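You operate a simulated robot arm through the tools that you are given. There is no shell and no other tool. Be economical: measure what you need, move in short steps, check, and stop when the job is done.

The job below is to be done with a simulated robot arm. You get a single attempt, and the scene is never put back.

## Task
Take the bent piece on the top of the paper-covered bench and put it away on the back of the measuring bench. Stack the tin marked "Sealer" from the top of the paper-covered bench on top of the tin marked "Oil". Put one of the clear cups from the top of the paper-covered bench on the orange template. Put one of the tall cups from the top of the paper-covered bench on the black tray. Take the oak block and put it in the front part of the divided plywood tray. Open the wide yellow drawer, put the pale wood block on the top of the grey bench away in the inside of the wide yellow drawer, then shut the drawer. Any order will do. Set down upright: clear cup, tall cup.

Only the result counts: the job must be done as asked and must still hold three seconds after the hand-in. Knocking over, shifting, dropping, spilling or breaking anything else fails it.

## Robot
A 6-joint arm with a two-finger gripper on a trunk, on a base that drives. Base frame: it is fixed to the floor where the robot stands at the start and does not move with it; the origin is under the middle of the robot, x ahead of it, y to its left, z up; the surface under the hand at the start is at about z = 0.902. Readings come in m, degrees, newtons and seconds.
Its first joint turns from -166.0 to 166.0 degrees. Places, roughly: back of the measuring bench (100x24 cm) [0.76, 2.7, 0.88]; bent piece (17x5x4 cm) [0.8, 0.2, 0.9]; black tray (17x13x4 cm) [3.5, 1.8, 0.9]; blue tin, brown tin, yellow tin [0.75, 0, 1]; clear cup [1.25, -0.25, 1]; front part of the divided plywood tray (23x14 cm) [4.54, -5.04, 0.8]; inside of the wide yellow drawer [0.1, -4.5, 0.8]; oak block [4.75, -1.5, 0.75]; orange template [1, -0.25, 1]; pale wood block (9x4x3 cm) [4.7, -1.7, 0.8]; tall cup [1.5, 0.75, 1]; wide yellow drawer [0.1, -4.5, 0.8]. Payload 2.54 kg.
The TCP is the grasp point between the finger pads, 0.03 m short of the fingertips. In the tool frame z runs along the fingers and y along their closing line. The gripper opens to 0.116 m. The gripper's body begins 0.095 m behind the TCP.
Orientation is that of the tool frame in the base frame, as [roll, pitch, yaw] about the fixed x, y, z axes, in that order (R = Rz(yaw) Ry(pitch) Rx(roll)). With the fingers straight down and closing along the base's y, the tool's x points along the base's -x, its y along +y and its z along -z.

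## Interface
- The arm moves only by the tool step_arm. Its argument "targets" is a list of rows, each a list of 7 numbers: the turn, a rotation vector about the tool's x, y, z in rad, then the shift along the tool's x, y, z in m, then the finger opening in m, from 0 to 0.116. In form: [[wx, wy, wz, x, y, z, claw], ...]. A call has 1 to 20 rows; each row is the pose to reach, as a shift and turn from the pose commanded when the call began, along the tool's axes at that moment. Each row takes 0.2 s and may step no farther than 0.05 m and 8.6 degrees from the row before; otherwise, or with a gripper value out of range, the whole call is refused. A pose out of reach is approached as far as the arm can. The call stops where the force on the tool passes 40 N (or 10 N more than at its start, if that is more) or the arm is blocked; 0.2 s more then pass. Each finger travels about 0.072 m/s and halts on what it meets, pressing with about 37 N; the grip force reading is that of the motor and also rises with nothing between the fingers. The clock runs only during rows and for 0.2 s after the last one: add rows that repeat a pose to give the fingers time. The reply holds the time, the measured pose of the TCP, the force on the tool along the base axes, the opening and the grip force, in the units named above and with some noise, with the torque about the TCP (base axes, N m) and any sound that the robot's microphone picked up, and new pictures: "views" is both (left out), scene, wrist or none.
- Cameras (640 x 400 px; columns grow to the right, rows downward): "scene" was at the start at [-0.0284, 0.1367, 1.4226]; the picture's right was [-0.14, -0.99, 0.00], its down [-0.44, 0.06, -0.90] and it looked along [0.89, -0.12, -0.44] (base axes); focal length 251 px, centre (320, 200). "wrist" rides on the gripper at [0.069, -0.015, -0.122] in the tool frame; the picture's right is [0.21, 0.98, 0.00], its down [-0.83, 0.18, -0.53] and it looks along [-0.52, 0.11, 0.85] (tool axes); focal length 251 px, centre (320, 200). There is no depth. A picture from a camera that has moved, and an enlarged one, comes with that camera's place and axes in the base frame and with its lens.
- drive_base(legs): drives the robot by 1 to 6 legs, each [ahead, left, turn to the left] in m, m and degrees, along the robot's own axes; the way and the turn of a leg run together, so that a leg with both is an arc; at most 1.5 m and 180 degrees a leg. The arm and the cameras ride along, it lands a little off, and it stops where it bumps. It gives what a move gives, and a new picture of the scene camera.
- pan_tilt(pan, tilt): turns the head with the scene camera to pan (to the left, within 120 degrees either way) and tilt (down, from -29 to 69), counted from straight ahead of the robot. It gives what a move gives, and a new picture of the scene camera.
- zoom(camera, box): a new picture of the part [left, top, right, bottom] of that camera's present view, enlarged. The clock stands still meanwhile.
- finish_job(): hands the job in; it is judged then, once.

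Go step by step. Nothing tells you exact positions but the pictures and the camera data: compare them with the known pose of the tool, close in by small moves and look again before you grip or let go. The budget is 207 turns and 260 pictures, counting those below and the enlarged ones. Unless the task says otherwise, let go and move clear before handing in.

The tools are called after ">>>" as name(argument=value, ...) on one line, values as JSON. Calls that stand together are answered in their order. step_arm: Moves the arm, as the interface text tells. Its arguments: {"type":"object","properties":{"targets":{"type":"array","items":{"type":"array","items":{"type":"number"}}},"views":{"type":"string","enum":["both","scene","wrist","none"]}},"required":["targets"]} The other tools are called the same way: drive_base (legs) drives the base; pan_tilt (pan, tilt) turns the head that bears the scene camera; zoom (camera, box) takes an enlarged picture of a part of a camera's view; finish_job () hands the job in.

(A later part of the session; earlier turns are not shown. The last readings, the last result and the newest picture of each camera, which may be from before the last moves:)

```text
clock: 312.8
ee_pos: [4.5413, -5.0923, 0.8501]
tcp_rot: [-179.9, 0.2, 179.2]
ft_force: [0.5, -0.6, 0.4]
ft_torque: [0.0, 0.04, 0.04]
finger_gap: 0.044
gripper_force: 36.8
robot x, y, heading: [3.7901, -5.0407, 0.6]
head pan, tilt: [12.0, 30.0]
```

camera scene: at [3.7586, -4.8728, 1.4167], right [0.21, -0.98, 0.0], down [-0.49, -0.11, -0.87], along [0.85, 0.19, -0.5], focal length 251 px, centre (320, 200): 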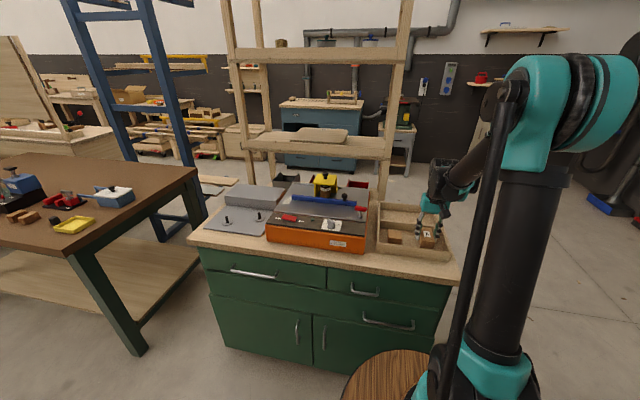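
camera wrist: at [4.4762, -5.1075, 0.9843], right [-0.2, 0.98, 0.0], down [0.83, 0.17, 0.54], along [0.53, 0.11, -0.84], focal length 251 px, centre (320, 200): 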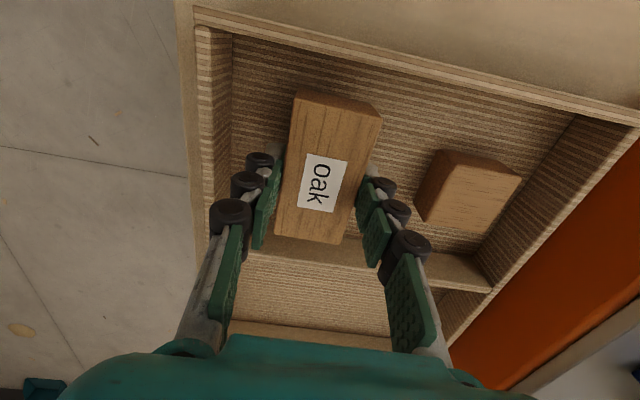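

>>> step_arm(targets=[[0, 0, 0, 0, 0, 0.002, 0.02], [0, 0, 0, 0, 0, 0.003, 0.02], [0, 0, 0, 0, 0, 0.003, 0.02]], views="none")

>>> step_arm(targets=[[0, 0, 0, 0, 0, 0.001, 0.02], [0, 0, 0, 0, 0, 0.002, 0.02], [0, 0, 0, 0, 0, 0.002, 0.02]], views="wrist")

```text
clock: 313.6
ee_pos: [4.5406, -5.0918, 0.8479]
tcp_rot: [180.0, 0.1, 179.1]
ft_force: [0.4, 0.2, -0.9]
ft_torque: [0.03, 0.01, 0.01]
finger_gap: 0.0436
gripper_force: 37.4
robot x, y, heading: [3.7889, -5.0373, 0.2]
head pan, tilt: [12.0, 30.0]
```

```text
clock: 314.4
ee_pos: [4.5406, -5.0923, 0.845]
tcp_rot: [-179.9, 0.1, 179.2]
ft_force: [-0.1, 0.2, 0.4]
ft_torque: [-0.01, -0.01, 0.04]
finger_gap: 0.044
gripper_force: 36.9
robot x, y, heading: [3.7921, -5.0401, 0.5]
head pan, tilt: [12.0, 30.0]
camera wrist: at [4.4721, -5.1066, 0.9675], right [-0.2, 0.98, 0.0], down [0.83, 0.17, 0.54], along [0.53, 0.11, -0.84], focal length 251 px, centre (320, 200)
```

wrist: 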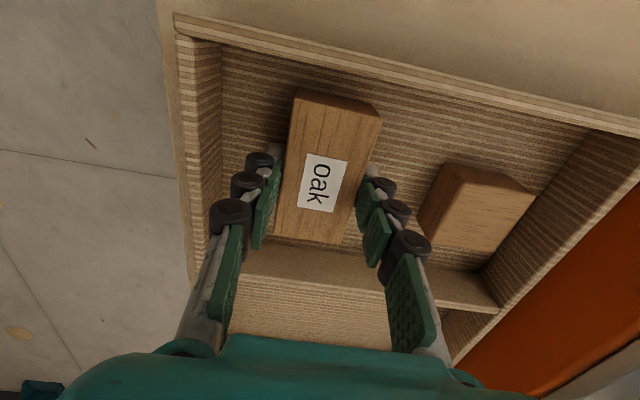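

>>> step_arm(targets=[[0, 0, 0, 0, 0, 0.001, 0.02], [0, 0, 0, 0, 0, 0.002, 0.02], [0, 0, 0, 0, 0, 0.002, 0.02]], views="none")

>>> step_arm(targets=[[0, 0, 0, 0, 0, 0.001, 0.02], [0, 0, 0, 0, 0, 0.002, 0.02], [0, 0, 0, 0, 0, 0.002, 0.02]], views="none")

```text
clock: 315.2
ee_pos: [4.5398, -5.0923, 0.8437]
tcp_rot: [-179.9, 0.2, 179.2]
ft_force: [1.3, 7.5, 37.9]
ft_torque: [0.31, 0.0, -0.02]
finger_gap: 0.0438
gripper_force: 36.7
robot x, y, heading: [3.7928, -5.0392, 0.7]
head pan, tilt: [12.0, 30.0]
```

```text
clock: 316.0
ee_pos: [4.5411, -5.0913, 0.8412]
tcp_rot: [-179.9, 0.2, 179.2]
ft_force: [3.0, 9.9, 37.3]
ft_torque: [0.38, -0.14, 0.01]
finger_gap: 0.0439
gripper_force: 36.6
robot x, y, heading: [3.7883, -5.04, 0.1]
head pan, tilt: [12.0, 30.0]
```

Contact. I ease off, open slightly and lift out.

>>> step_arm(targets=[[0, 0, 0, 0, 0, -0.003, 0.02], [0, 0, 0, 0, 0, -0.003, 0.04], [0, 0, 0, 0, 0, -0.003, 0.056], [0, 0, 0, 0, 0, -0.003, 0.06], [0, 0, 0, 0, 0, -0.003, 0.06], [0, 0, 0, 0, 0, -0.04, 0.06], [0, 0, 0, 0, 0, -0.085, 0.06], [0, 0, 0, 0, 0, -0.13, 0.06], [0, 0, 0, 0, 0, -0.175, 0.06], [0, 0, 0, 0.02, 0, -0.22, 0.06], [0, 0, 0, 0.04, 0, -0.26, 0.06], [0, 0, 0, 0.06, 0, -0.3, 0.06], [0, 0, 0, 0.06, 0, -0.33, 0.06]], views="both")

>>> zoom(camera="scene", box=[350, 180, 470, 270])

```text
clock: 318.8
ee_pos: [4.4823, -5.0919, 1.1708]
tcp_rot: [-179.9, 0.2, 179.3]
ft_force: [0.1, -0.9, 0.0]
ft_torque: [-0.03, -0.02, -0.02]
finger_gap: 0.06
gripper_force: 0.0
robot x, y, heading: [3.7906, -5.0416, 0.5]
head pan, tilt: [12.0, 30.0]
camera scene: at [3.7587, -4.8729, 1.4167], right [0.21, -0.98, 0.0], down [-0.49, -0.11, -0.87], along [0.85, 0.19, -0.5], focal length 251 px, centre (320, 200)
camera wrist: at [4.4133, -5.1067, 1.2922], right [-0.2, 0.98, 0.0], down [0.83, 0.17, 0.54], along [0.53, 0.11, -0.84], focal length 251 px, centre (320, 200)
```

scene: 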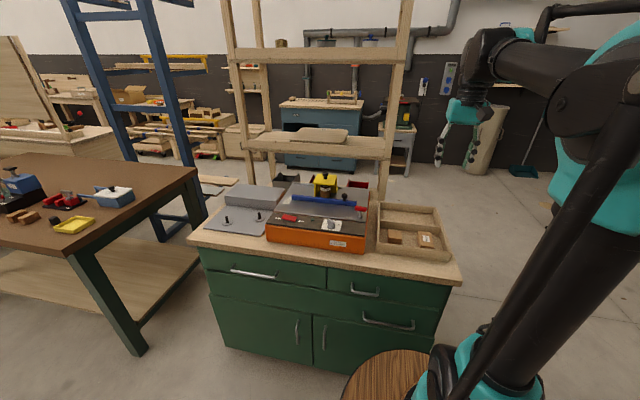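
wrist: 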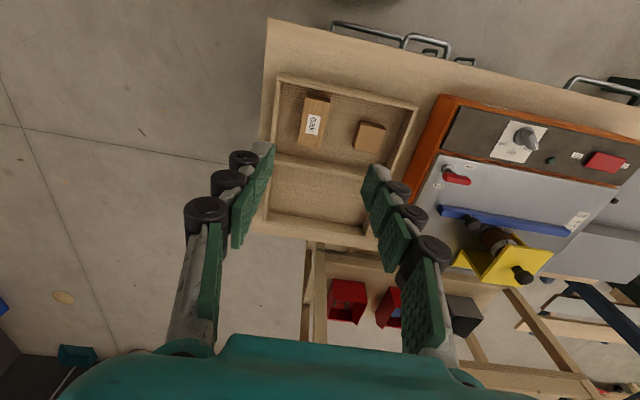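

```text
4.44 times, centred on (410, 225) of scene
camera zoom: at [3.7587, -4.8729, 1.4167], right [0.21, -0.98, 0.0], down [-0.49, -0.11, -0.87], along [0.85, 0.19, -0.5], focal length 1114 px, centre (-80, 89)
```

zoom: 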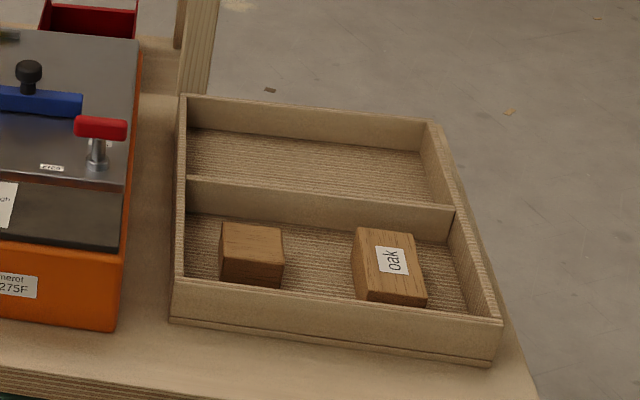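

The oak block is in the front part. I return to the grey bench for the pale block.

>>> drive_base(legs=[[-0.45, 0, -0.5], [0, 1.15, 0], [0, 1.15, 0], [0, 1.0, 0]])

```text
clock: 337.1
ee_pos: [3.9586, -1.7915, 1.1702]
tcp_rot: [-179.9, 0.2, -179.0]
ft_force: [-1.2, 0.8, 0.0]
ft_torque: [0.01, 0.02, -0.03]
finger_gap: 0.0601
gripper_force: 0.0
robot x, y, heading: [3.2645, -1.7556, 2.2]
head pan, tilt: [12.0, 30.0]
camera scene: at [3.2298, -1.5934, 1.4167], right [0.24, -0.97, 0.0], down [-0.48, -0.12, -0.87], along [0.84, 0.21, -0.5], focal length 251 px, centre (320, 200)
```

scene: 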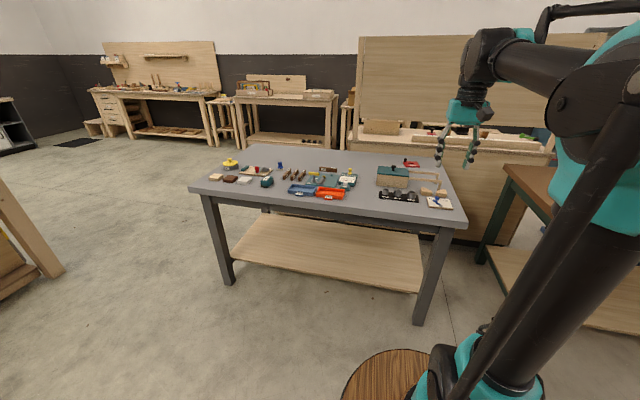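

>>> drive_base(legs=[[0.5, 0.0, -2.3]])

>>> step_arm(targets=[[0, 0, 0.145, -0.015, 0, 0.0, 0.08], [0, 0, 0.29, -0.03, 0, 0.01, 0.1], [0, 0, 0.435, -0.05, 0, 0.02, 0.1], [0, 0, 0.58, -0.07, 0, 0.03, 0.1], [0, 0, 0.725, -0.09, 0, 0.04, 0.1], [0, 0, 0.87, -0.11, 0.005, 0.05, 0.1], [0, 0, 1.015, -0.13, 0.01, 0.06, 0.1], [0, 0, 1.16, -0.15, 0.02, 0.07, 0.1], [0, 0, 1.305, -0.17, 0.03, 0.07, 0.1], [0, 0, 1.43, -0.19, 0.04, 0.07, 0.1], [0, 0, 1.43, -0.2, 0.05, 0.07, 0.1]], views="both")

```text
clock: 340.1
ee_pos: [4.4636, -1.8106, 1.1708]
tcp_rot: [-179.9, 0.2, 178.7]
ft_force: [-0.7, 0.1, -1.1]
ft_torque: [-0.02, -0.02, -0.03]
finger_gap: 0.0601
gripper_force: 0.0
robot x, y, heading: [3.7704, -1.7506, -0.5]
head pan, tilt: [12.0, 30.0]
camera scene: at [3.7421, -1.5838, 1.4167], right [0.2, -0.98, 0.0], down [-0.49, -0.1, -0.87], along [0.85, 0.18, -0.5], focal length 251 px, centre (320, 200)
```

scene: 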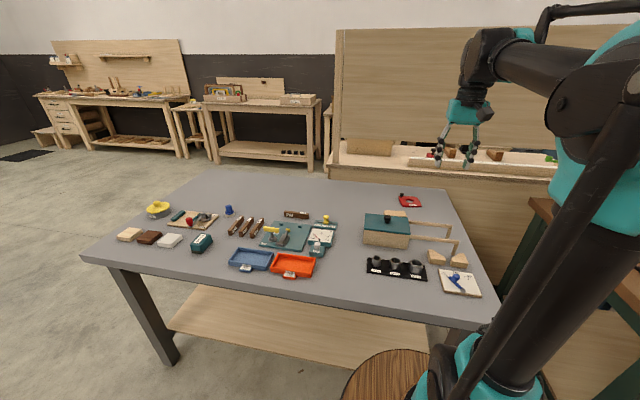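

```text
clock: 342.5
ee_pos: [4.6637, -1.7663, 1.0998]
tcp_rot: [179.8, 0.0, 96.6]
ft_force: [-0.6, 0.4, 0.4]
ft_torque: [0.03, -0.02, -0.02]
finger_gap: 0.1001
gripper_force: 0.0
robot x, y, heading: [3.7697, -1.7538, -0.1]
head pan, tilt: [12.0, 30.0]
camera scene: at [3.742, -1.5838, 1.4167], right [0.2, -0.98, 0.0], down [-0.49, -0.1, -0.87], along [0.85, 0.18, -0.5], focal length 251 px, centre (320, 200)
camera wrist: at [4.6422, -1.7, 1.2218], right [0.95, 0.33, 0.0], down [0.27, -0.8, 0.54], along [0.18, -0.51, -0.84], focal length 251 px, centre (320, 200)
```

scene: 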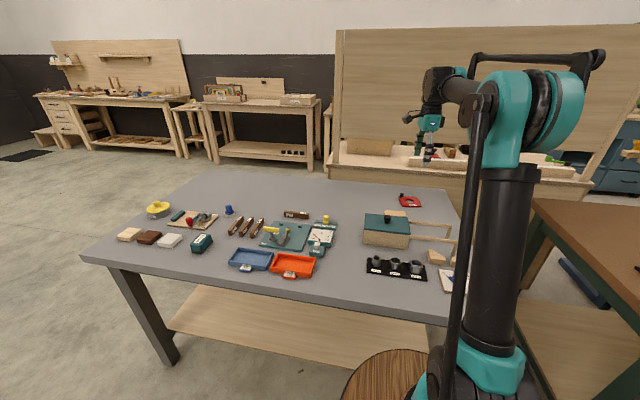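
wrist: 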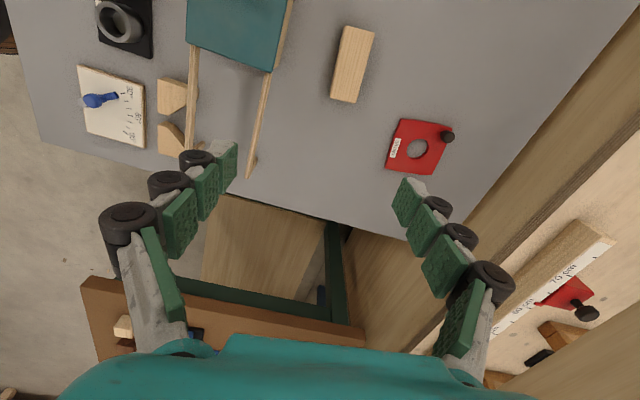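

The pale block is at (4.697, -1.711). I align and descend part way with a narrower opening.

>>> step_arm(targets=[[0, 0, -0.03, 0.025, 0.02, 0.02, 0.09], [0, 0, -0.06, 0.051, 0.039, 0.04, 0.075], [0, 0, -0.06, 0.051, 0.039, 0.08, 0.075], [0, 0, -0.06, 0.051, 0.039, 0.12, 0.075], [0, 0, -0.06, 0.051, 0.039, 0.17, 0.075], [0, 0, -0.06, 0.051, 0.039, 0.17, 0.075]], views="wrist")

```text
clock: 343.9
ee_pos: [4.7023, -1.7103, 0.9273]
tcp_rot: [179.9, 0.0, 100.1]
ft_force: [0.6, -0.2, 0.6]
ft_torque: [-0.03, 0.0, 0.0]
finger_gap: 0.075
gripper_force: 0.0
robot x, y, heading: [3.7731, -1.7499, -0.6]
head pan, tilt: [12.0, 30.0]
camera wrist: at [4.6745, -1.6456, 1.0492], right [0.92, 0.38, 0.0], down [0.32, -0.78, 0.54], along [0.21, -0.49, -0.84], focal length 251 px, centre (320, 200)
```

wrist: 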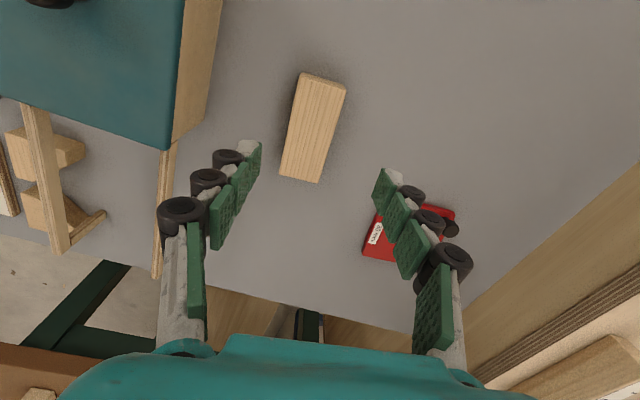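

>>> step_arm(targets=[[0, 0, 0, 0.004, -0.008, 0.03, 0.075], [0, 0, 0, 0.004, -0.008, 0.06, 0.075], [0, 0, 0, 0.004, -0.008, 0.08, 0.075], [0, 0, 0, 0.004, -0.008, 0.09, 0.075], [0, 0, 0, 0.004, -0.008, 0.09, 0.055], [0, 0, 0, 0.004, -0.008, 0.09, 0.035], [0, 0, 0, 0.004, -0.008, 0.09, 0.02], [0, 0, 0, 0.004, -0.008, 0.09, 0.015], [0, 0, 0, 0.004, -0.008, 0.09, 0.015]], views="wrist")

```text
clock: 345.9
ee_pos: [4.6888, -1.708, 0.8367]
tcp_rot: [179.8, 0.2, 100.1]
ft_force: [-0.2, -0.1, 0.8]
ft_torque: [0.02, 0.02, -0.02]
finger_gap: 0.0387
gripper_force: 36.5
robot x, y, heading: [3.7753, -1.7525, -0.1]
head pan, tilt: [12.0, 30.0]
camera wrist: at [4.6633, -1.6445, 0.9594], right [0.92, 0.38, 0.0], down [0.32, -0.78, 0.54], along [0.21, -0.49, -0.84], focal length 251 px, centre (320, 200)
```

wrist: 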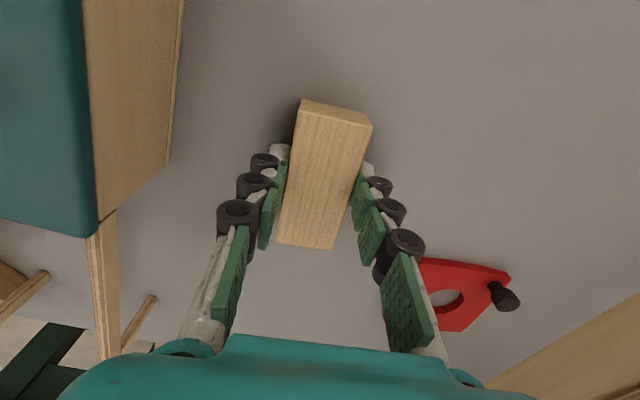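

Gripped. I lift well above the box, retract, back away and look toward the drawer unit at (0.1, -4.5).

>>> step_arm(targets=[[0, 0, 0, 0, 0, -0.04, 0.015], [0, 0, 0, 0, 0, -0.085, 0.015], [0, 0, 0, 0, 0, -0.13, 0.015], [0, 0, 0, 0, 0, -0.175, 0.015], [0, 0, 0, 0, 0, -0.22, 0.015], [0, 0, 0, 0, -0.01, -0.265, 0.015], [0, 0, 0, 0, -0.04, -0.3, 0.015], [0, 0, 0, 0, -0.08, -0.32, 0.015], [0, 0, 0, 0, -0.12, -0.34, 0.015], [0, 0, 0, 0, -0.16, -0.35, 0.015], [0, 0, 0, 0, -0.2, -0.36, 0.015], [0, 0, 0, 0, -0.24, -0.36, 0.015], [0, 0, 0, 0, -0.28, -0.36, 0.015], [0, 0, 0, 0, -0.32, -0.36, 0.015]], views="none")

>>> drive_base(legs=[[-0.5, 0, 0]])

>>> pan_tilt(pan=-120, tilt=12)

```text
clock: 348.9
ee_pos: [4.3709, -1.7642, 1.1969]
tcp_rot: [179.8, 0.1, 100.1]
ft_force: [1.1, 0.7, -1.8]
ft_torque: [0.01, 0.08, 0.01]
finger_gap: 0.0386
gripper_force: 37.1
robot x, y, heading: [3.7708, -1.7512, -0.2]
head pan, tilt: [12.0, 30.0]
```

```text
clock: 351.8
ee_pos: [3.8785, -1.7646, 1.1974]
tcp_rot: [179.8, 0.1, 99.8]
ft_force: [0.6, -0.5, -1.4]
ft_torque: [0.03, 0.01, -0.02]
finger_gap: 0.0386
gripper_force: 36.9
robot x, y, heading: [3.2813, -1.7472, -0.5]
head pan, tilt: [12.0, 30.0]
camera scene: at [3.2507, -1.5798, 1.4167], right [0.2, -0.98, 0.0], down [-0.49, -0.1, -0.87], along [0.85, 0.17, -0.5], focal length 251 px, centre (320, 200)
```

scene: 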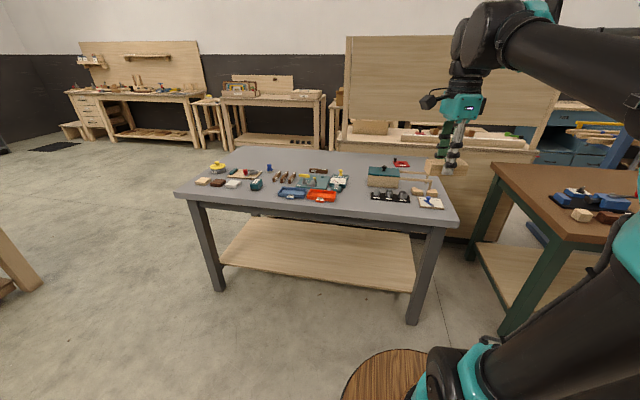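

```text
clock: 354.0
ee_pos: [3.8778, -1.7647, 1.1976]
tcp_rot: [179.8, 0.1, 99.8]
ft_force: [0.5, 0.1, -0.5]
ft_torque: [0.01, 0.0, 0.0]
finger_gap: 0.0388
gripper_force: 36.7
robot x, y, heading: [3.2779, -1.7477, -0.7]
head pan, tilt: [-120.0, 12.0]
camera scene: at [3.1146, -1.6779, 1.4458], right [-0.86, 0.51, 0.0], down [0.11, 0.18, -0.98], along [-0.5, -0.84, -0.21], focal length 251 px, centre (320, 200)
```

scene: 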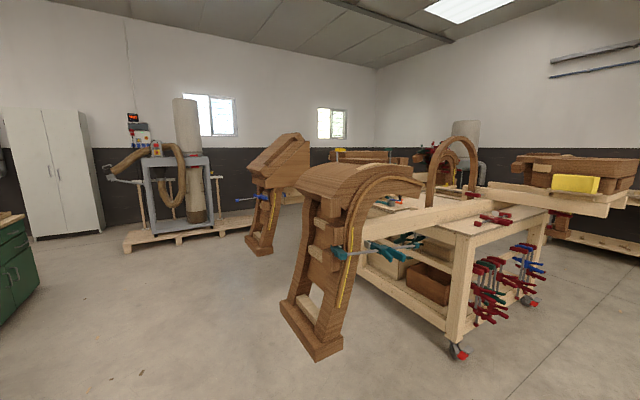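

The drawer is hidden behind the arched workpieces. I drive around to the west side to look for it, passing between the paper bench and the cart.

>>> drive_base(legs=[[0, 0, 90], [0, 0, 90.7], [1.3, 0, 0], [1.3, 0, 0], [1.3, 0, 0]])

>>> pan_tilt(pan=70, tilt=15)

```text
clock: 380.6
ee_pos: [-1.2825, -1.7762, 1.1968]
tcp_rot: [179.7, 0.1, -77.9]
ft_force: [0.0, -0.6, 0.4]
ft_torque: [0.01, 0.0, -0.04]
finger_gap: 0.0388
gripper_force: 36.9
robot x, y, heading: [-0.6843, -1.768, -178.3]
head pan, tilt: [-120.0, 12.0]
camera scene: at [-0.5138, -1.8335, 1.4458], right [0.88, -0.47, 0.0], down [-0.1, -0.18, -0.98], along [0.46, 0.86, -0.21], focal length 251 px, centre (320, 200)
```

scene: 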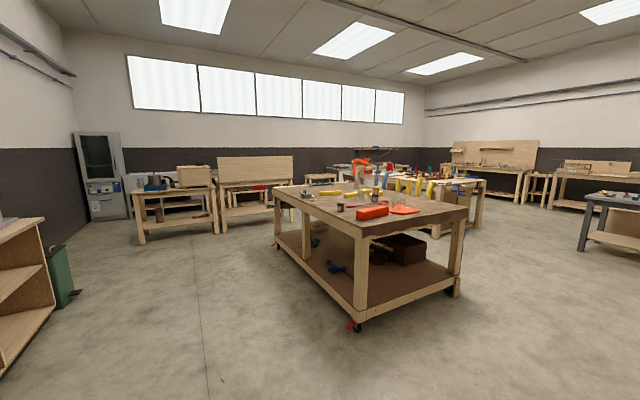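

```text
clock: 383.4
ee_pos: [-1.2812, -1.7759, 1.1962]
tcp_rot: [179.8, 0.2, -77.9]
ft_force: [-0.1, 0.2, -0.8]
ft_torque: [0.0, 0.01, 0.02]
finger_gap: 0.0386
gripper_force: 37.2
robot x, y, heading: [-0.6818, -1.7682, -178.4]
head pan, tilt: [70.0, 15.0]
camera scene: at [-0.5874, -2.0043, 1.4409], right [-0.95, 0.31, 0.0], down [0.08, 0.25, -0.97], along [-0.3, -0.92, -0.26], focal length 251 px, centre (320, 200)
```

scene: 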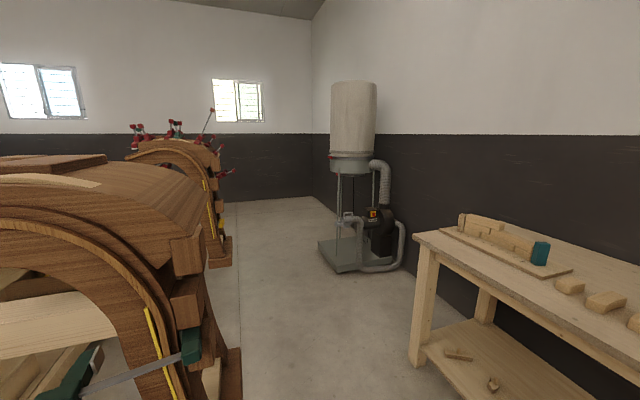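

The arches stand at x≈-0.45. I go down the corridor at x≈-1.0 and look east for the drawer.

>>> drive_base(legs=[[0.3, 0, 0], [0, 0, 88.4], [1.2, 0, 0]])

>>> pan_tilt(pan=55, tilt=20)

```text
clock: 394.8
ee_pos: [-0.9756, -3.5702, 1.1964]
tcp_rot: [179.8, 0.1, 11.3]
ft_force: [0.5, 0.5, -0.6]
ft_torque: [0.01, 0.03, 0.01]
finger_gap: 0.0386
gripper_force: 36.8
robot x, y, heading: [-0.9759, -2.9702, -89.1]
head pan, tilt: [70.0, 15.0]
camera scene: at [-0.7396, -2.879, 1.4409], right [-0.33, -0.95, 0.0], down [-0.24, 0.08, -0.97], along [0.91, -0.31, -0.26], focal length 251 px, centre (320, 200)
```

scene: 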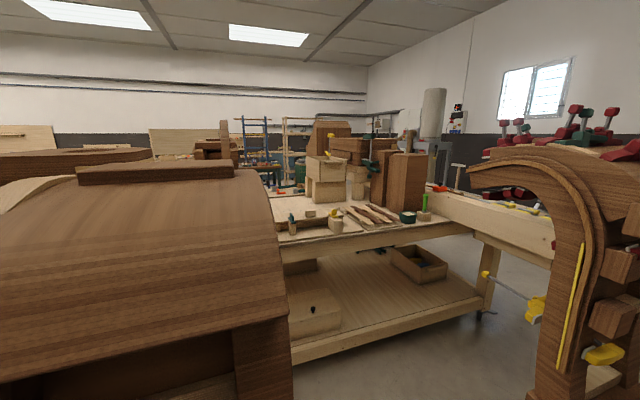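

```text
clock: 395.6
ee_pos: [-0.976, -3.5692, 1.1963]
tcp_rot: [179.9, 0.1, 11.4]
ft_force: [-0.7, -0.6, -0.9]
ft_torque: [0.01, 0.01, 0.01]
finger_gap: 0.0386
gripper_force: 36.9
robot x, y, heading: [-0.9759, -2.9666, -89.2]
head pan, tilt: [55.0, 20.0]
camera scene: at [-0.7506, -2.9006, 1.4327], right [-0.56, -0.83, 0.0], down [-0.28, 0.19, -0.94], along [0.78, -0.53, -0.34], focal length 251 px, centre (320, 200)
```

scene: 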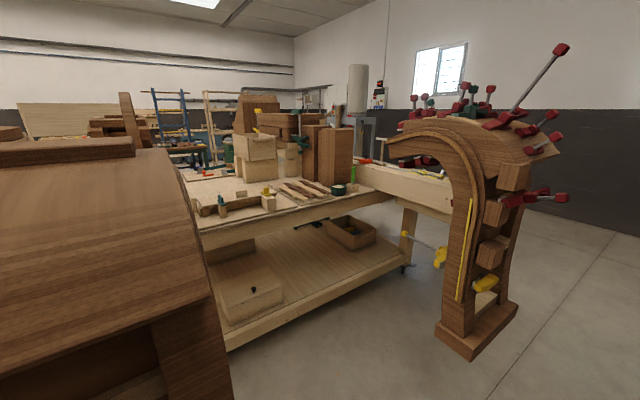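

>>> drive_base(legs=[[0.9, 0, -0.8]])

>>> pan_tilt(pan=75, tilt=20)

>>> pan_tilt(pan=20, tilt=20)

```text
clock: 400.4
ee_pos: [-0.993, -4.4782, 1.1963]
tcp_rot: [179.8, 0.1, 9.6]
ft_force: [0.7, -0.7, -1.1]
ft_torque: [0.05, -0.01, 0.0]
finger_gap: 0.0387
gripper_force: 36.8
robot x, y, heading: [-0.9746, -3.8787, -90.6]
head pan, tilt: [55.0, 20.0]
camera scene: at [-0.7467, -3.8168, 1.4327], right [-0.58, -0.81, 0.0], down [-0.28, 0.2, -0.94], along [0.76, -0.55, -0.34], focal length 251 px, centre (320, 200)
```

scene: 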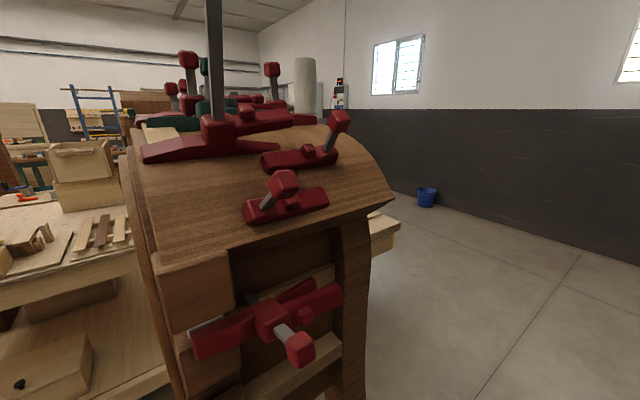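

```text
clock: 401.2
ee_pos: [-0.992, -4.478, 1.1962]
tcp_rot: [179.9, 0.2, 9.6]
ft_force: [0.0, -0.4, -0.9]
ft_torque: [0.01, 0.02, -0.02]
finger_gap: 0.0388
gripper_force: 37.4
robot x, y, heading: [-0.972, -3.8811, -90.7]
head pan, tilt: [75.0, 20.0]
camera scene: at [-0.7327, -3.7878, 1.4327], right [-0.27, -0.96, 0.0], down [-0.33, 0.09, -0.94], along [0.9, -0.26, -0.34], focal length 251 px, centre (320, 200)
```

scene: 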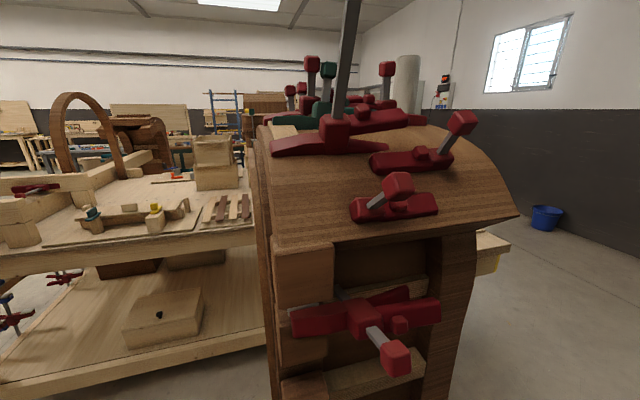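

```text
clock: 402.4
ee_pos: [-0.9915, -4.4775, 1.1965]
tcp_rot: [179.8, 0.1, 9.7]
ft_force: [0.1, 0.7, -0.6]
ft_torque: [0.01, 0.0, 0.0]
finger_gap: 0.0387
gripper_force: 36.9
robot x, y, heading: [-0.9751, -3.8765, -90.8]
head pan, tilt: [20.0, 20.0]
camera scene: at [-0.7915, -3.8503, 1.4327], right [-0.94, -0.33, 0.0], down [-0.11, 0.32, -0.94], along [0.31, -0.89, -0.34], focal length 251 px, centre (320, 200)
```

scene: 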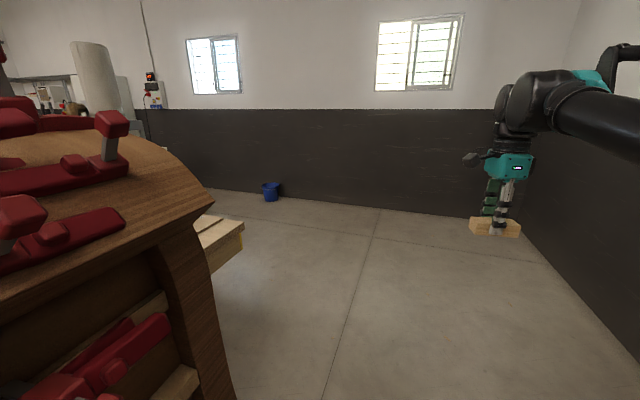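

A yellow strip is visible under a bench end at about (-0.09, -4.74), so the drawer faces south. I drive past the arch and look back.

>>> drive_base(legs=[[1.2, 0, 0.8], [0.6, 0, 0]])

>>> pan_tilt(pan=105, tilt=20)

```text
clock: 411.4
ee_pos: [-1.0406, -6.2565, 1.1972]
tcp_rot: [179.9, 0.1, 9.4]
ft_force: [0.7, -0.3, -1.2]
ft_torque: [0.0, 0.0, -0.03]
finger_gap: 0.0387
gripper_force: 36.7
robot x, y, heading: [-1.0186, -5.6586, -90.9]
head pan, tilt: [20.0, 20.0]
camera scene: at [-0.8375, -5.6316, 1.4327], right [-0.95, -0.33, 0.0], down [-0.11, 0.32, -0.94], along [0.31, -0.89, -0.34], focal length 251 px, centre (320, 200)
```

scene: 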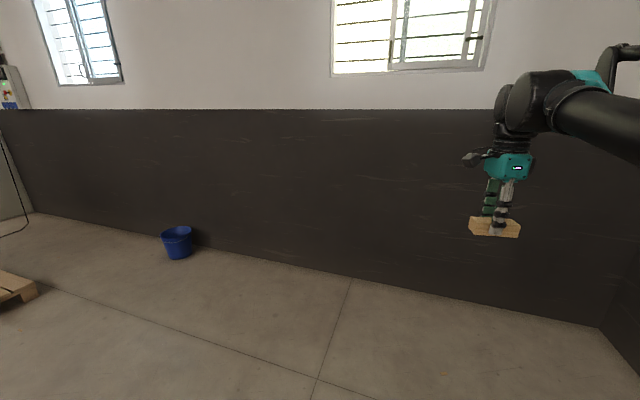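

```text
clock: 413.0
ee_pos: [-1.0401, -6.2586, 1.1967]
tcp_rot: [179.8, 0.0, 9.3]
ft_force: [0.1, 0.1, -0.4]
ft_torque: [0.03, -0.02, -0.05]
finger_gap: 0.0388
gripper_force: 37.1
robot x, y, heading: [-1.0243, -5.6612, -91.1]
head pan, tilt: [105.0, 20.0]
camera scene: at [-0.7774, -5.521, 1.4327], right [0.24, -0.97, 0.0], down [-0.33, -0.08, -0.94], along [0.91, 0.23, -0.34], focal length 251 px, centre (320, 200)
```

scene: 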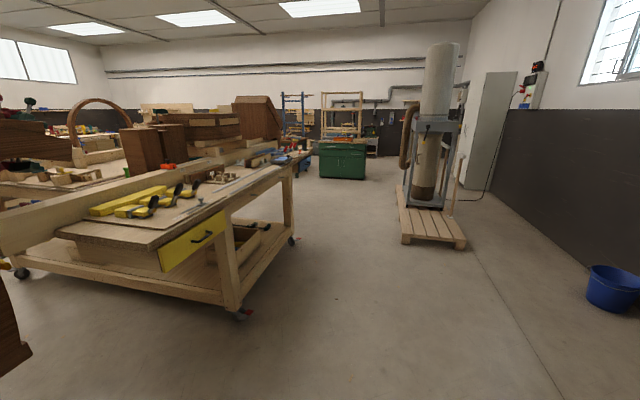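

I see the wide yellow drawer facing south at about x 0–0.4, y -4.6. I zoom in.

>>> zoom(camera="scene", box=[60, 150, 310, 310])

```text
2.50 times, centred on (185, 230) of scene
camera zoom: at [-0.7774, -5.521, 1.4327], right [0.24, -0.97, 0.0], down [-0.33, -0.08, -0.94], along [0.91, 0.23, -0.34], focal length 626 px, centre (658, 125)
```

zoom: 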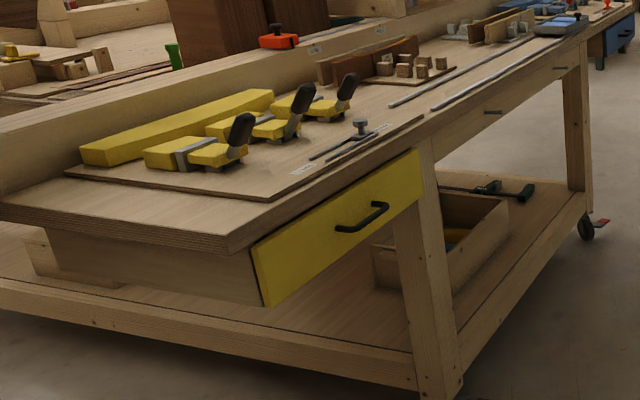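

The handle is near (0.23, -4.63), and the bench's west strip (x -0.05 to 0.12) is free for setting the block down briefly. I turn to face the drawer and come in front of it.

>>> drive_base(legs=[[0, 0, 91], [0, 0, 90], [0, -1.2, 0]])

>>> pan_tilt(pan=-10, tilt=35)

>>> zoom(camera="scene", box=[180, 100, 420, 250])

```text
clock: 426.8
ee_pos: [0.1281, -4.9979, 1.1978]
tcp_rot: [179.8, 0.2, -166.4]
ft_force: [-0.5, 0.3, 0.0]
ft_torque: [-0.01, 0.01, 0.0]
finger_gap: 0.0386
gripper_force: 37.2
robot x, y, heading: [0.1507, -5.5959, 93.1]
head pan, tilt: [105.0, 20.0]
camera scene: at [-0.0777, -5.7538, 1.4327], right [-0.31, 0.95, 0.0], down [0.32, 0.11, -0.94], along [-0.89, -0.29, -0.34], focal length 251 px, centre (320, 200)
```

scene: 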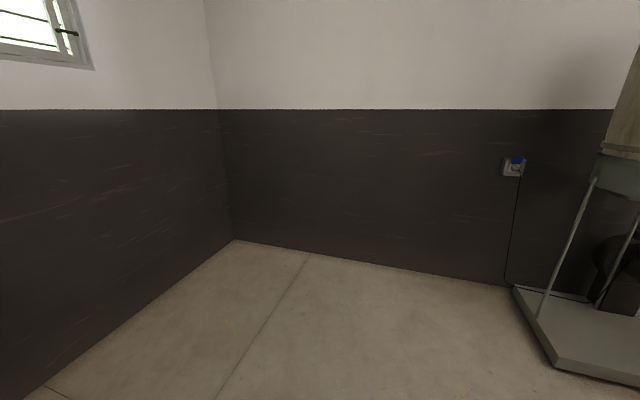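

```text
clock: 428.7
ee_pos: [0.1276, -4.9973, 1.1971]
tcp_rot: [179.8, 0.1, -166.4]
ft_force: [-0.6, 0.1, -0.6]
ft_torque: [0.06, 0.01, -0.03]
finger_gap: 0.0387
gripper_force: 36.7
robot x, y, heading: [0.1534, -5.5949, 93.3]
head pan, tilt: [-10.0, 35.0]
camera scene: at [0.021, -5.6372, 1.4089], right [0.99, -0.12, 0.0], down [-0.07, -0.57, -0.82], along [0.1, 0.81, -0.57], focal length 251 px, centre (320, 200)
```

scene: 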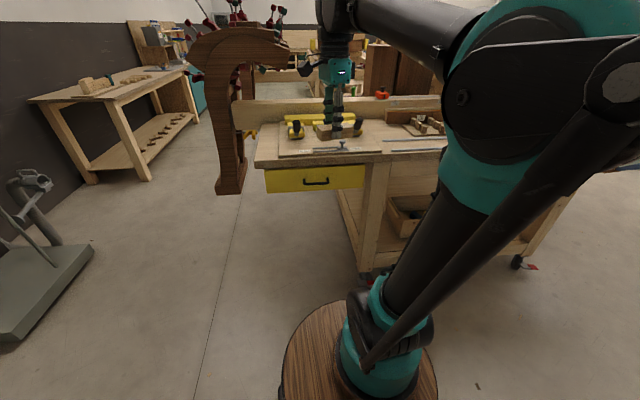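

```text
2.67 times, centred on (300, 175) of scene
camera zoom: at [0.021, -5.6372, 1.4089], right [0.99, -0.12, 0.0], down [-0.07, -0.57, -0.82], along [0.1, 0.81, -0.57], focal length 668 px, centre (373, 267)
```

zoom: 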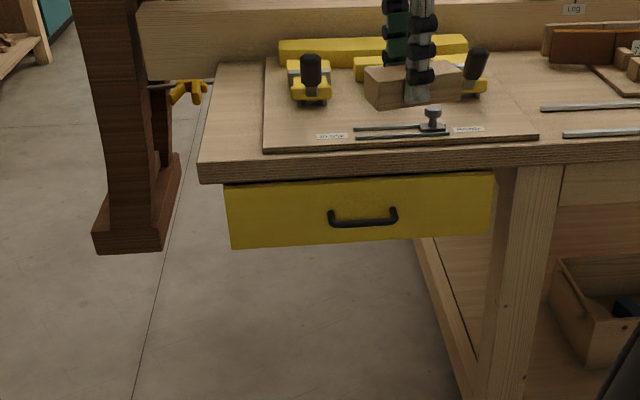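

I measure: handle near (0.13, -4.62, 0.785), free west strip centred at x≈-0.09. I drive 0.33 m closer to set the block down there.

>>> drive_base(legs=[[0.33, 0, -3.2]])

>>> step_arm(targets=[[0, 0, -0.133, 0, 0, 0, 0.015], [0, 0, -0.267, 0, 0, 0, 0.015], [0, 0, -0.4, 0, 0, 0, 0.015], [0, 0, -0.533, 0, 0, 0, 0.015], [0, 0, -0.667, 0, 0, 0, 0.015], [0, 0, -0.8, 0, 0, 0, 0.015], [0, 0, -0.933, 0, 0, 0, 0.015], [0, 0, -1.067, 0, 0, 0, 0.015], [0, 0, -1.2, 0, 0, 0, 0.015], [0, 0, -1.333, 0, 0, 0, 0.015]], views="wrist")

```text
clock: 430.9
ee_pos: [0.148, -4.6744, 1.1967]
tcp_rot: [179.8, 0.1, -169.1]
ft_force: [-0.5, -1.0, -0.2]
ft_torque: [0.0, -0.01, 0.06]
finger_gap: 0.0387
gripper_force: 36.7
robot x, y, heading: [0.1411, -5.2702, 90.6]
head pan, tilt: [-10.0, 35.0]
camera scene: at [0.0087, -5.3093, 1.4089], right [0.99, -0.17, 0.0], down [-0.09, -0.57, -0.82], along [0.14, 0.81, -0.57], focal length 251 px, centre (320, 200)
```

scene: 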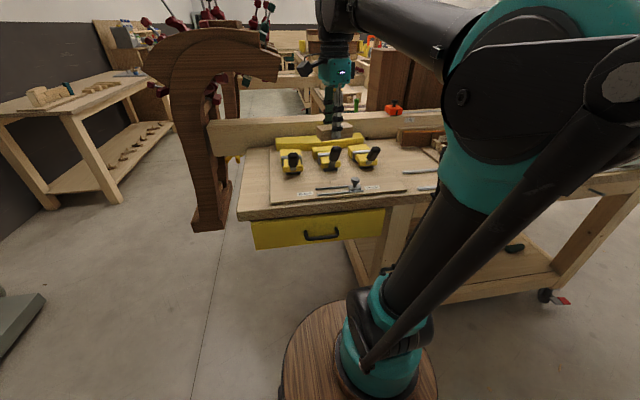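

```text
clock: 433.1
ee_pos: [0.1472, -4.6746, 1.1967]
tcp_rot: [-179.9, 0.2, -92.6]
ft_force: [0.9, 0.1, -1.1]
ft_torque: [0.02, -0.01, 0.01]
finger_gap: 0.0386
gripper_force: 36.8
robot x, y, heading: [0.1394, -5.2742, 90.5]
head pan, tilt: [-10.0, 35.0]
camera wrist: at [0.1597, -4.7457, 1.3192], right [-0.99, -0.17, 0.0], down [-0.14, 0.83, 0.54], along [-0.09, 0.53, -0.84], focal length 251 px, centre (320, 200)
```

wrist: 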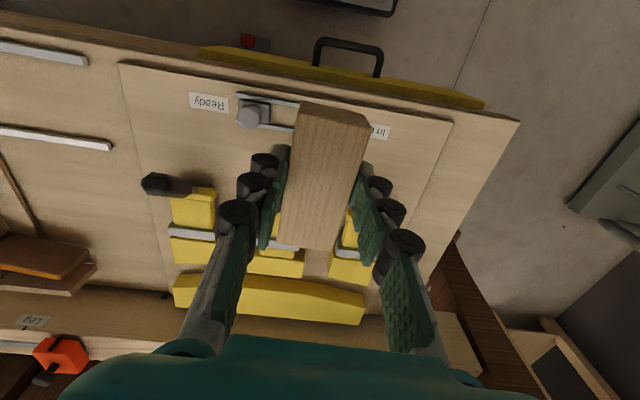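

Combining views, the bench top is at z≈0.98 and the handle at about (0.105, -4.745, 0.88). I move over the free west strip at (-0.09, -4.55).

>>> step_arm(targets=[[0, 0, -0.01, -0.02, 0.04, 0, 0.015], [0, 0, -0.02, -0.04, 0.08, 0, 0.015], [0, 0, -0.03, -0.06, 0.12, 0, 0.015], [0, 0, -0.045, -0.08, 0.16, 0, 0.015], [0, 0, -0.045, -0.1, 0.2, 0, 0.015], [0, 0, -0.045, -0.114, 0.242, 0, 0.015], [0, 0, -0.045, -0.114, 0.242, 0.04, 0.015], [0, 0, -0.045, -0.114, 0.242, 0.08, 0.015], [0, 0, -0.045, -0.114, 0.242, 0.12, 0.015], [0, 0, -0.045, -0.114, 0.242, 0.12, 0.015]], views="both")

>>> zoom(camera="scene", box=[180, 110, 420, 260])

```text
clock: 435.3
ee_pos: [-0.0907, -4.5485, 1.0778]
tcp_rot: [-180.0, 0.2, -90.2]
ft_force: [0.0, 0.6, -0.2]
ft_torque: [-0.01, 0.0, 0.01]
finger_gap: 0.0387
gripper_force: 36.9
robot x, y, heading: [0.1433, -5.274, 90.3]
head pan, tilt: [-10.0, 35.0]
camera scene: at [0.0086, -5.3092, 1.4089], right [0.99, -0.17, 0.0], down [-0.09, -0.57, -0.82], along [0.14, 0.81, -0.57], focal length 251 px, centre (320, 200)
camera wrist: at [-0.0736, -4.6194, 1.1999], right [-0.98, -0.21, 0.0], down [-0.18, 0.82, 0.54], along [-0.11, 0.52, -0.84], focal length 251 px, centre (320, 200)
```

scene: 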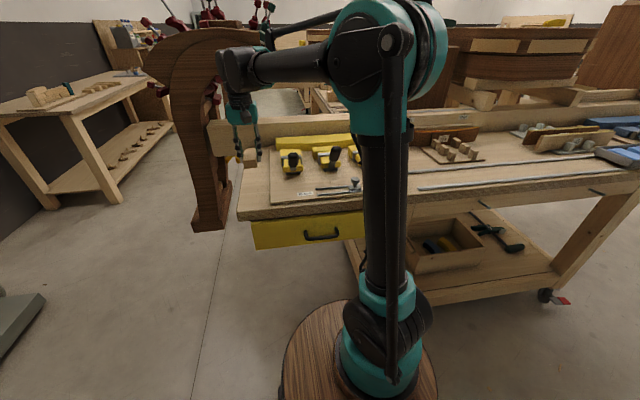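
wrist: 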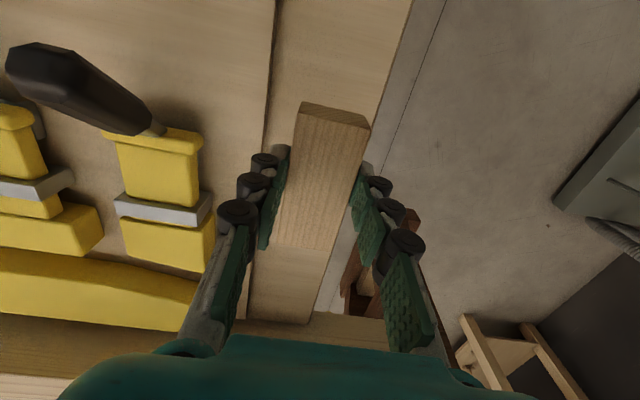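

```text
2.67 times, centred on (300, 185) of scene
camera zoom: at [0.0086, -5.3092, 1.4089], right [0.99, -0.17, 0.0], down [-0.09, -0.57, -0.82], along [0.14, 0.81, -0.57], focal length 668 px, centre (373, 240)
```

zoom: 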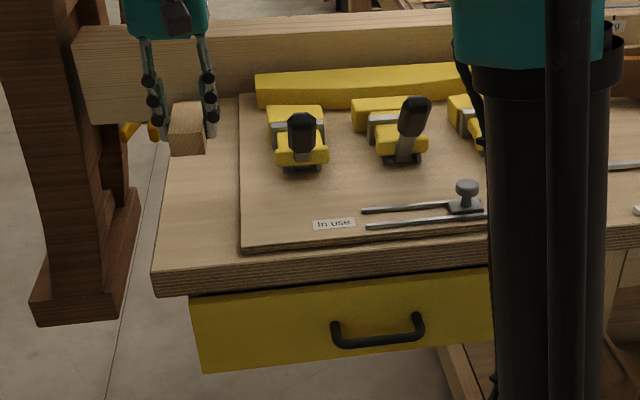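

Well centred over the strip. I lower the block onto the bench.

>>> step_arm(targets=[[0, 0, 0, 0, 0, 0.025, 0.015], [0, 0, 0, 0, 0, 0.045, 0.015], [0, 0, 0, 0, 0, 0.053, 0.015], [0, 0, 0, 0, 0, 0.053, 0.015]], views="wrist")

>>> step_arm(targets=[[0, 0, 0, 0, 0, 0.003, 0.015], [0, 0, 0, 0, 0, 0.006, 0.015], [0, 0, 0, 0, 0, 0.006, 0.015]], views="none")

```text
clock: 436.3
ee_pos: [-0.0882, -4.5478, 1.0245]
tcp_rot: [-179.8, 0.2, -90.1]
ft_force: [0.2, 0.9, -0.7]
ft_torque: [-0.06, -0.04, -0.01]
finger_gap: 0.0388
gripper_force: 36.8
robot x, y, heading: [0.1406, -5.2742, 90.6]
head pan, tilt: [-10.0, 35.0]
camera wrist: at [-0.0719, -4.6184, 1.1473], right [-0.98, -0.21, 0.0], down [-0.18, 0.82, 0.54], along [-0.11, 0.52, -0.84], focal length 251 px, centre (320, 200)
```

wrist: 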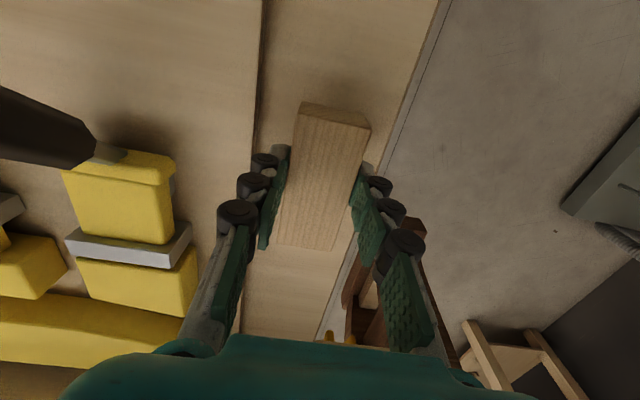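

```text
clock: 437.1
ee_pos: [-0.0882, -4.548, 1.018]
tcp_rot: [180.0, 0.1, -90.1]
ft_force: [0.6, 0.1, -1.4]
ft_torque: [0.0, -0.02, 0.01]
finger_gap: 0.039
gripper_force: 37.1
robot x, y, heading: [0.1409, -5.2738, 90.5]
head pan, tilt: [-10.0, 35.0]
```

>>> step_arm(targets=[[0, 0, 0, 0, 0, 0.003, 0.015], [0, 0, 0, 0, 0, 0.005, 0.015], [0, 0, 0, 0, 0, 0.005, 0.015]], views="none")

>>> step_arm(targets=[[0, 0, 0, 0, 0, 0.002, 0.015], [0, 0, 0, 0, 0, 0.004, 0.015], [0, 0, 0, 0, 0, 0.004, 0.015]], views="wrist")

```text
clock: 437.9
ee_pos: [-0.0898, -4.5489, 1.0139]
tcp_rot: [-179.9, 0.2, -90.2]
ft_force: [0.1, 1.0, -0.9]
ft_torque: [-0.05, 0.0, -0.01]
finger_gap: 0.0387
gripper_force: 37.5
robot x, y, heading: [0.1434, -5.2792, 90.7]
head pan, tilt: [-10.0, 35.0]
```

```text
clock: 438.7
ee_pos: [-0.0889, -4.5486, 1.0103]
tcp_rot: [-180.0, 0.1, -90.2]
ft_force: [0.3, -0.3, -0.5]
ft_torque: [-0.01, 0.01, 0.01]
finger_gap: 0.0389
gripper_force: 37.0
robot x, y, heading: [0.1421, -5.2763, 90.6]
head pan, tilt: [-10.0, 35.0]
camera wrist: at [-0.0727, -4.6186, 1.1317], right [-0.98, -0.21, 0.0], down [-0.18, 0.82, 0.54], along [-0.11, 0.52, -0.84], focal length 251 px, centre (320, 200)
```

wrist: 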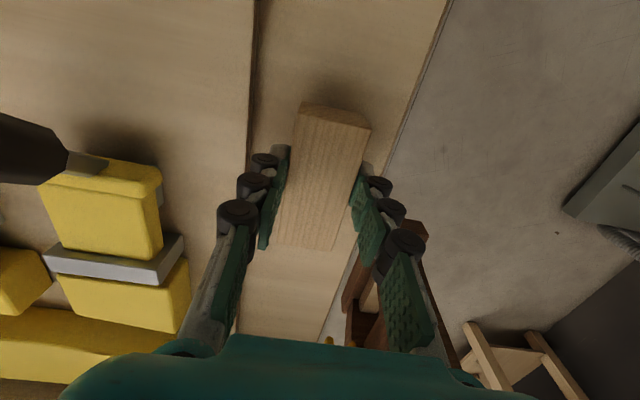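

>>> step_arm(targets=[[0, 0, 0, 0, 0, 0.003, 0.015], [0, 0, 0, 0, 0, 0.006, 0.015], [0, 0, 0, 0, 0, 0.006, 0.015]], views="none")

>>> step_arm(targets=[[0, 0, 0, 0, 0, 0.002, 0.015], [0, 0, 0, 0, 0, 0.004, 0.015], [0, 0, 0, 0, 0, 0.004, 0.015]], views="scene")

>>> zoom(camera="scene", box=[210, 130, 310, 230])

```text
clock: 439.5
ee_pos: [-0.0905, -4.5492, 1.0029]
tcp_rot: [-179.9, 0.2, -90.3]
ft_force: [-0.4, 0.2, -0.9]
ft_torque: [0.01, -0.01, 0.0]
finger_gap: 0.0387
gripper_force: 37.5
robot x, y, heading: [0.1418, -5.2726, 90.2]
head pan, tilt: [-10.0, 35.0]
```

```text
clock: 440.3
ee_pos: [-0.0896, -4.5489, 0.9982]
tcp_rot: [-179.8, 0.2, -90.2]
ft_force: [0.0, 0.6, -1.2]
ft_torque: [-0.02, -0.01, 0.02]
finger_gap: 0.0386
gripper_force: 36.8
robot x, y, heading: [0.1437, -5.2719, 90.4]
head pan, tilt: [-10.0, 35.0]
camera scene: at [0.0086, -5.3093, 1.4089], right [0.99, -0.17, 0.0], down [-0.09, -0.57, -0.82], along [0.14, 0.81, -0.57], focal length 251 px, centre (320, 200)
```

scene: 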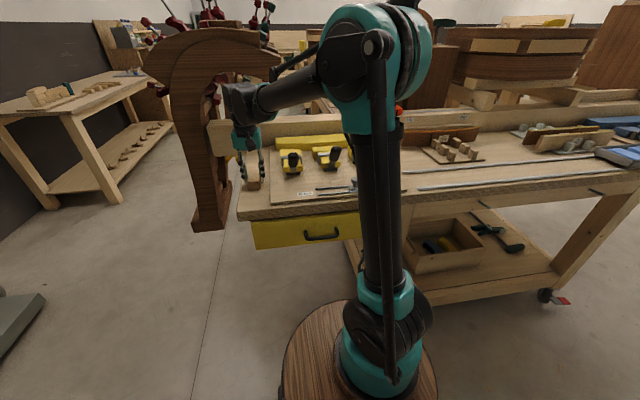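

```text
4.00 times, centred on (260, 180) of scene
camera zoom: at [0.0086, -5.3093, 1.4089], right [0.99, -0.17, 0.0], down [-0.09, -0.57, -0.82], along [0.14, 0.81, -0.57], focal length 1002 px, centre (560, 280)
```

zoom: 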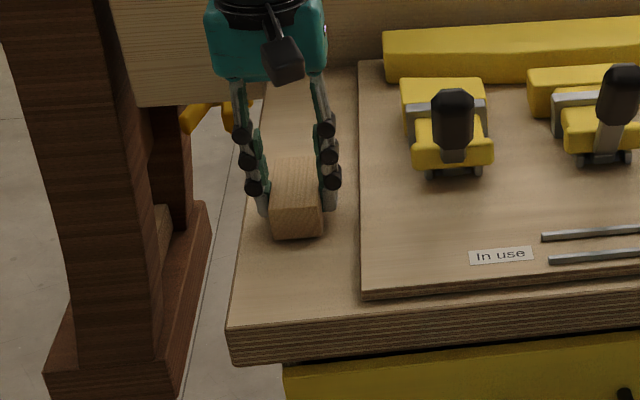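

>>> step_arm(targets=[[0, 0, 0, 0, 0, 0.002, 0.015], [0, 0, 0, 0, 0, 0.004, 0.015], [0, 0, 0, 0, 0, 0.004, 0.015]], views="none")

>>> step_arm(targets=[[0, 0, 0, 0, 0, 0.002, 0.015], [0, 0, 0, 0, 0, 0.003, 0.015], [0, 0, 0, 0, 0, 0.003, 0.015]], views="none")

```text
clock: 441.1
ee_pos: [-0.0889, -4.5492, 0.9951]
tcp_rot: [-179.8, 0.3, -90.3]
ft_force: [-7.2, 2.6, 38.2]
ft_torque: [0.13, 0.27, -0.02]
finger_gap: 0.0388
gripper_force: 37.0
robot x, y, heading: [0.1445, -5.2751, 90.6]
head pan, tilt: [-10.0, 35.0]
```

```text
clock: 441.9
ee_pos: [-0.0905, -4.5492, 0.9928]
tcp_rot: [-179.8, 0.2, -90.2]
ft_force: [-6.5, -1.5, 37.6]
ft_torque: [-0.11, 0.2, 0.03]
finger_gap: 0.0388
gripper_force: 37.5
robot x, y, heading: [0.1426, -5.2715, 90.5]
head pan, tilt: [-10.0, 35.0]
```

Contact at z≈0.995, so the bench top is at about 0.959. I release and rise.

>>> step_arm(targets=[[0, 0, 0, 0, 0, -0.002, 0.015], [0, 0, 0, 0, 0, -0.002, 0.035], [0, 0, 0, 0, 0, -0.002, 0.052], [0, 0, 0, 0, 0, -0.002, 0.055], [0, 0, 0, 0, 0, -0.04, 0.055], [0, 0, 0, 0, 0, -0.085, 0.055], [0, 0, 0, 0, 0, -0.13, 0.055], [0, 0, 0, 0.03, -0.03, -0.16, 0.055], [0, 0, 0, 0.06, -0.06, -0.18, 0.055], [0, 0, 0, 0.09, -0.09, -0.2, 0.055], [0, 0, 0, 0.12, -0.12, -0.21, 0.055], [0, 0, 0, 0.15, -0.15, -0.22, 0.055], [0, 0, 0, 0.18, -0.18, -0.22, 0.055], [0, 0, 0, 0.2, -0.2, -0.22, 0.055]], views="both")

>>> zoom(camera="wrist", box=[220, 0, 420, 125])

```text
refused: row 8 steps farther than a row can; nothing moved
```

```text
3.20 times, centred on (320, 62) of wrist
camera zoom: at [-0.0731, -4.6194, 1.1145], right [-0.98, -0.21, 0.0], down [-0.18, 0.82, 0.54], along [-0.11, 0.53, -0.84], focal length 805 px, centre (320, 640)
```

zoom: 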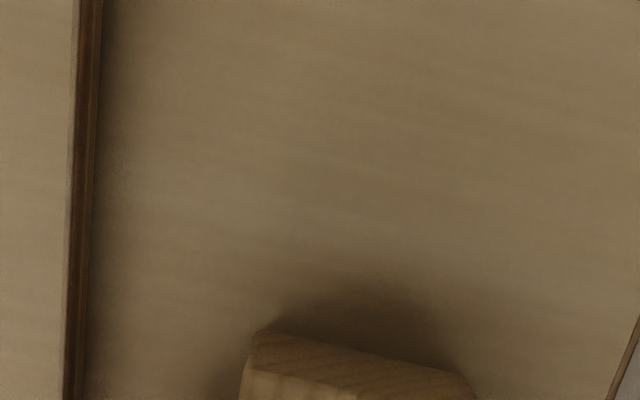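

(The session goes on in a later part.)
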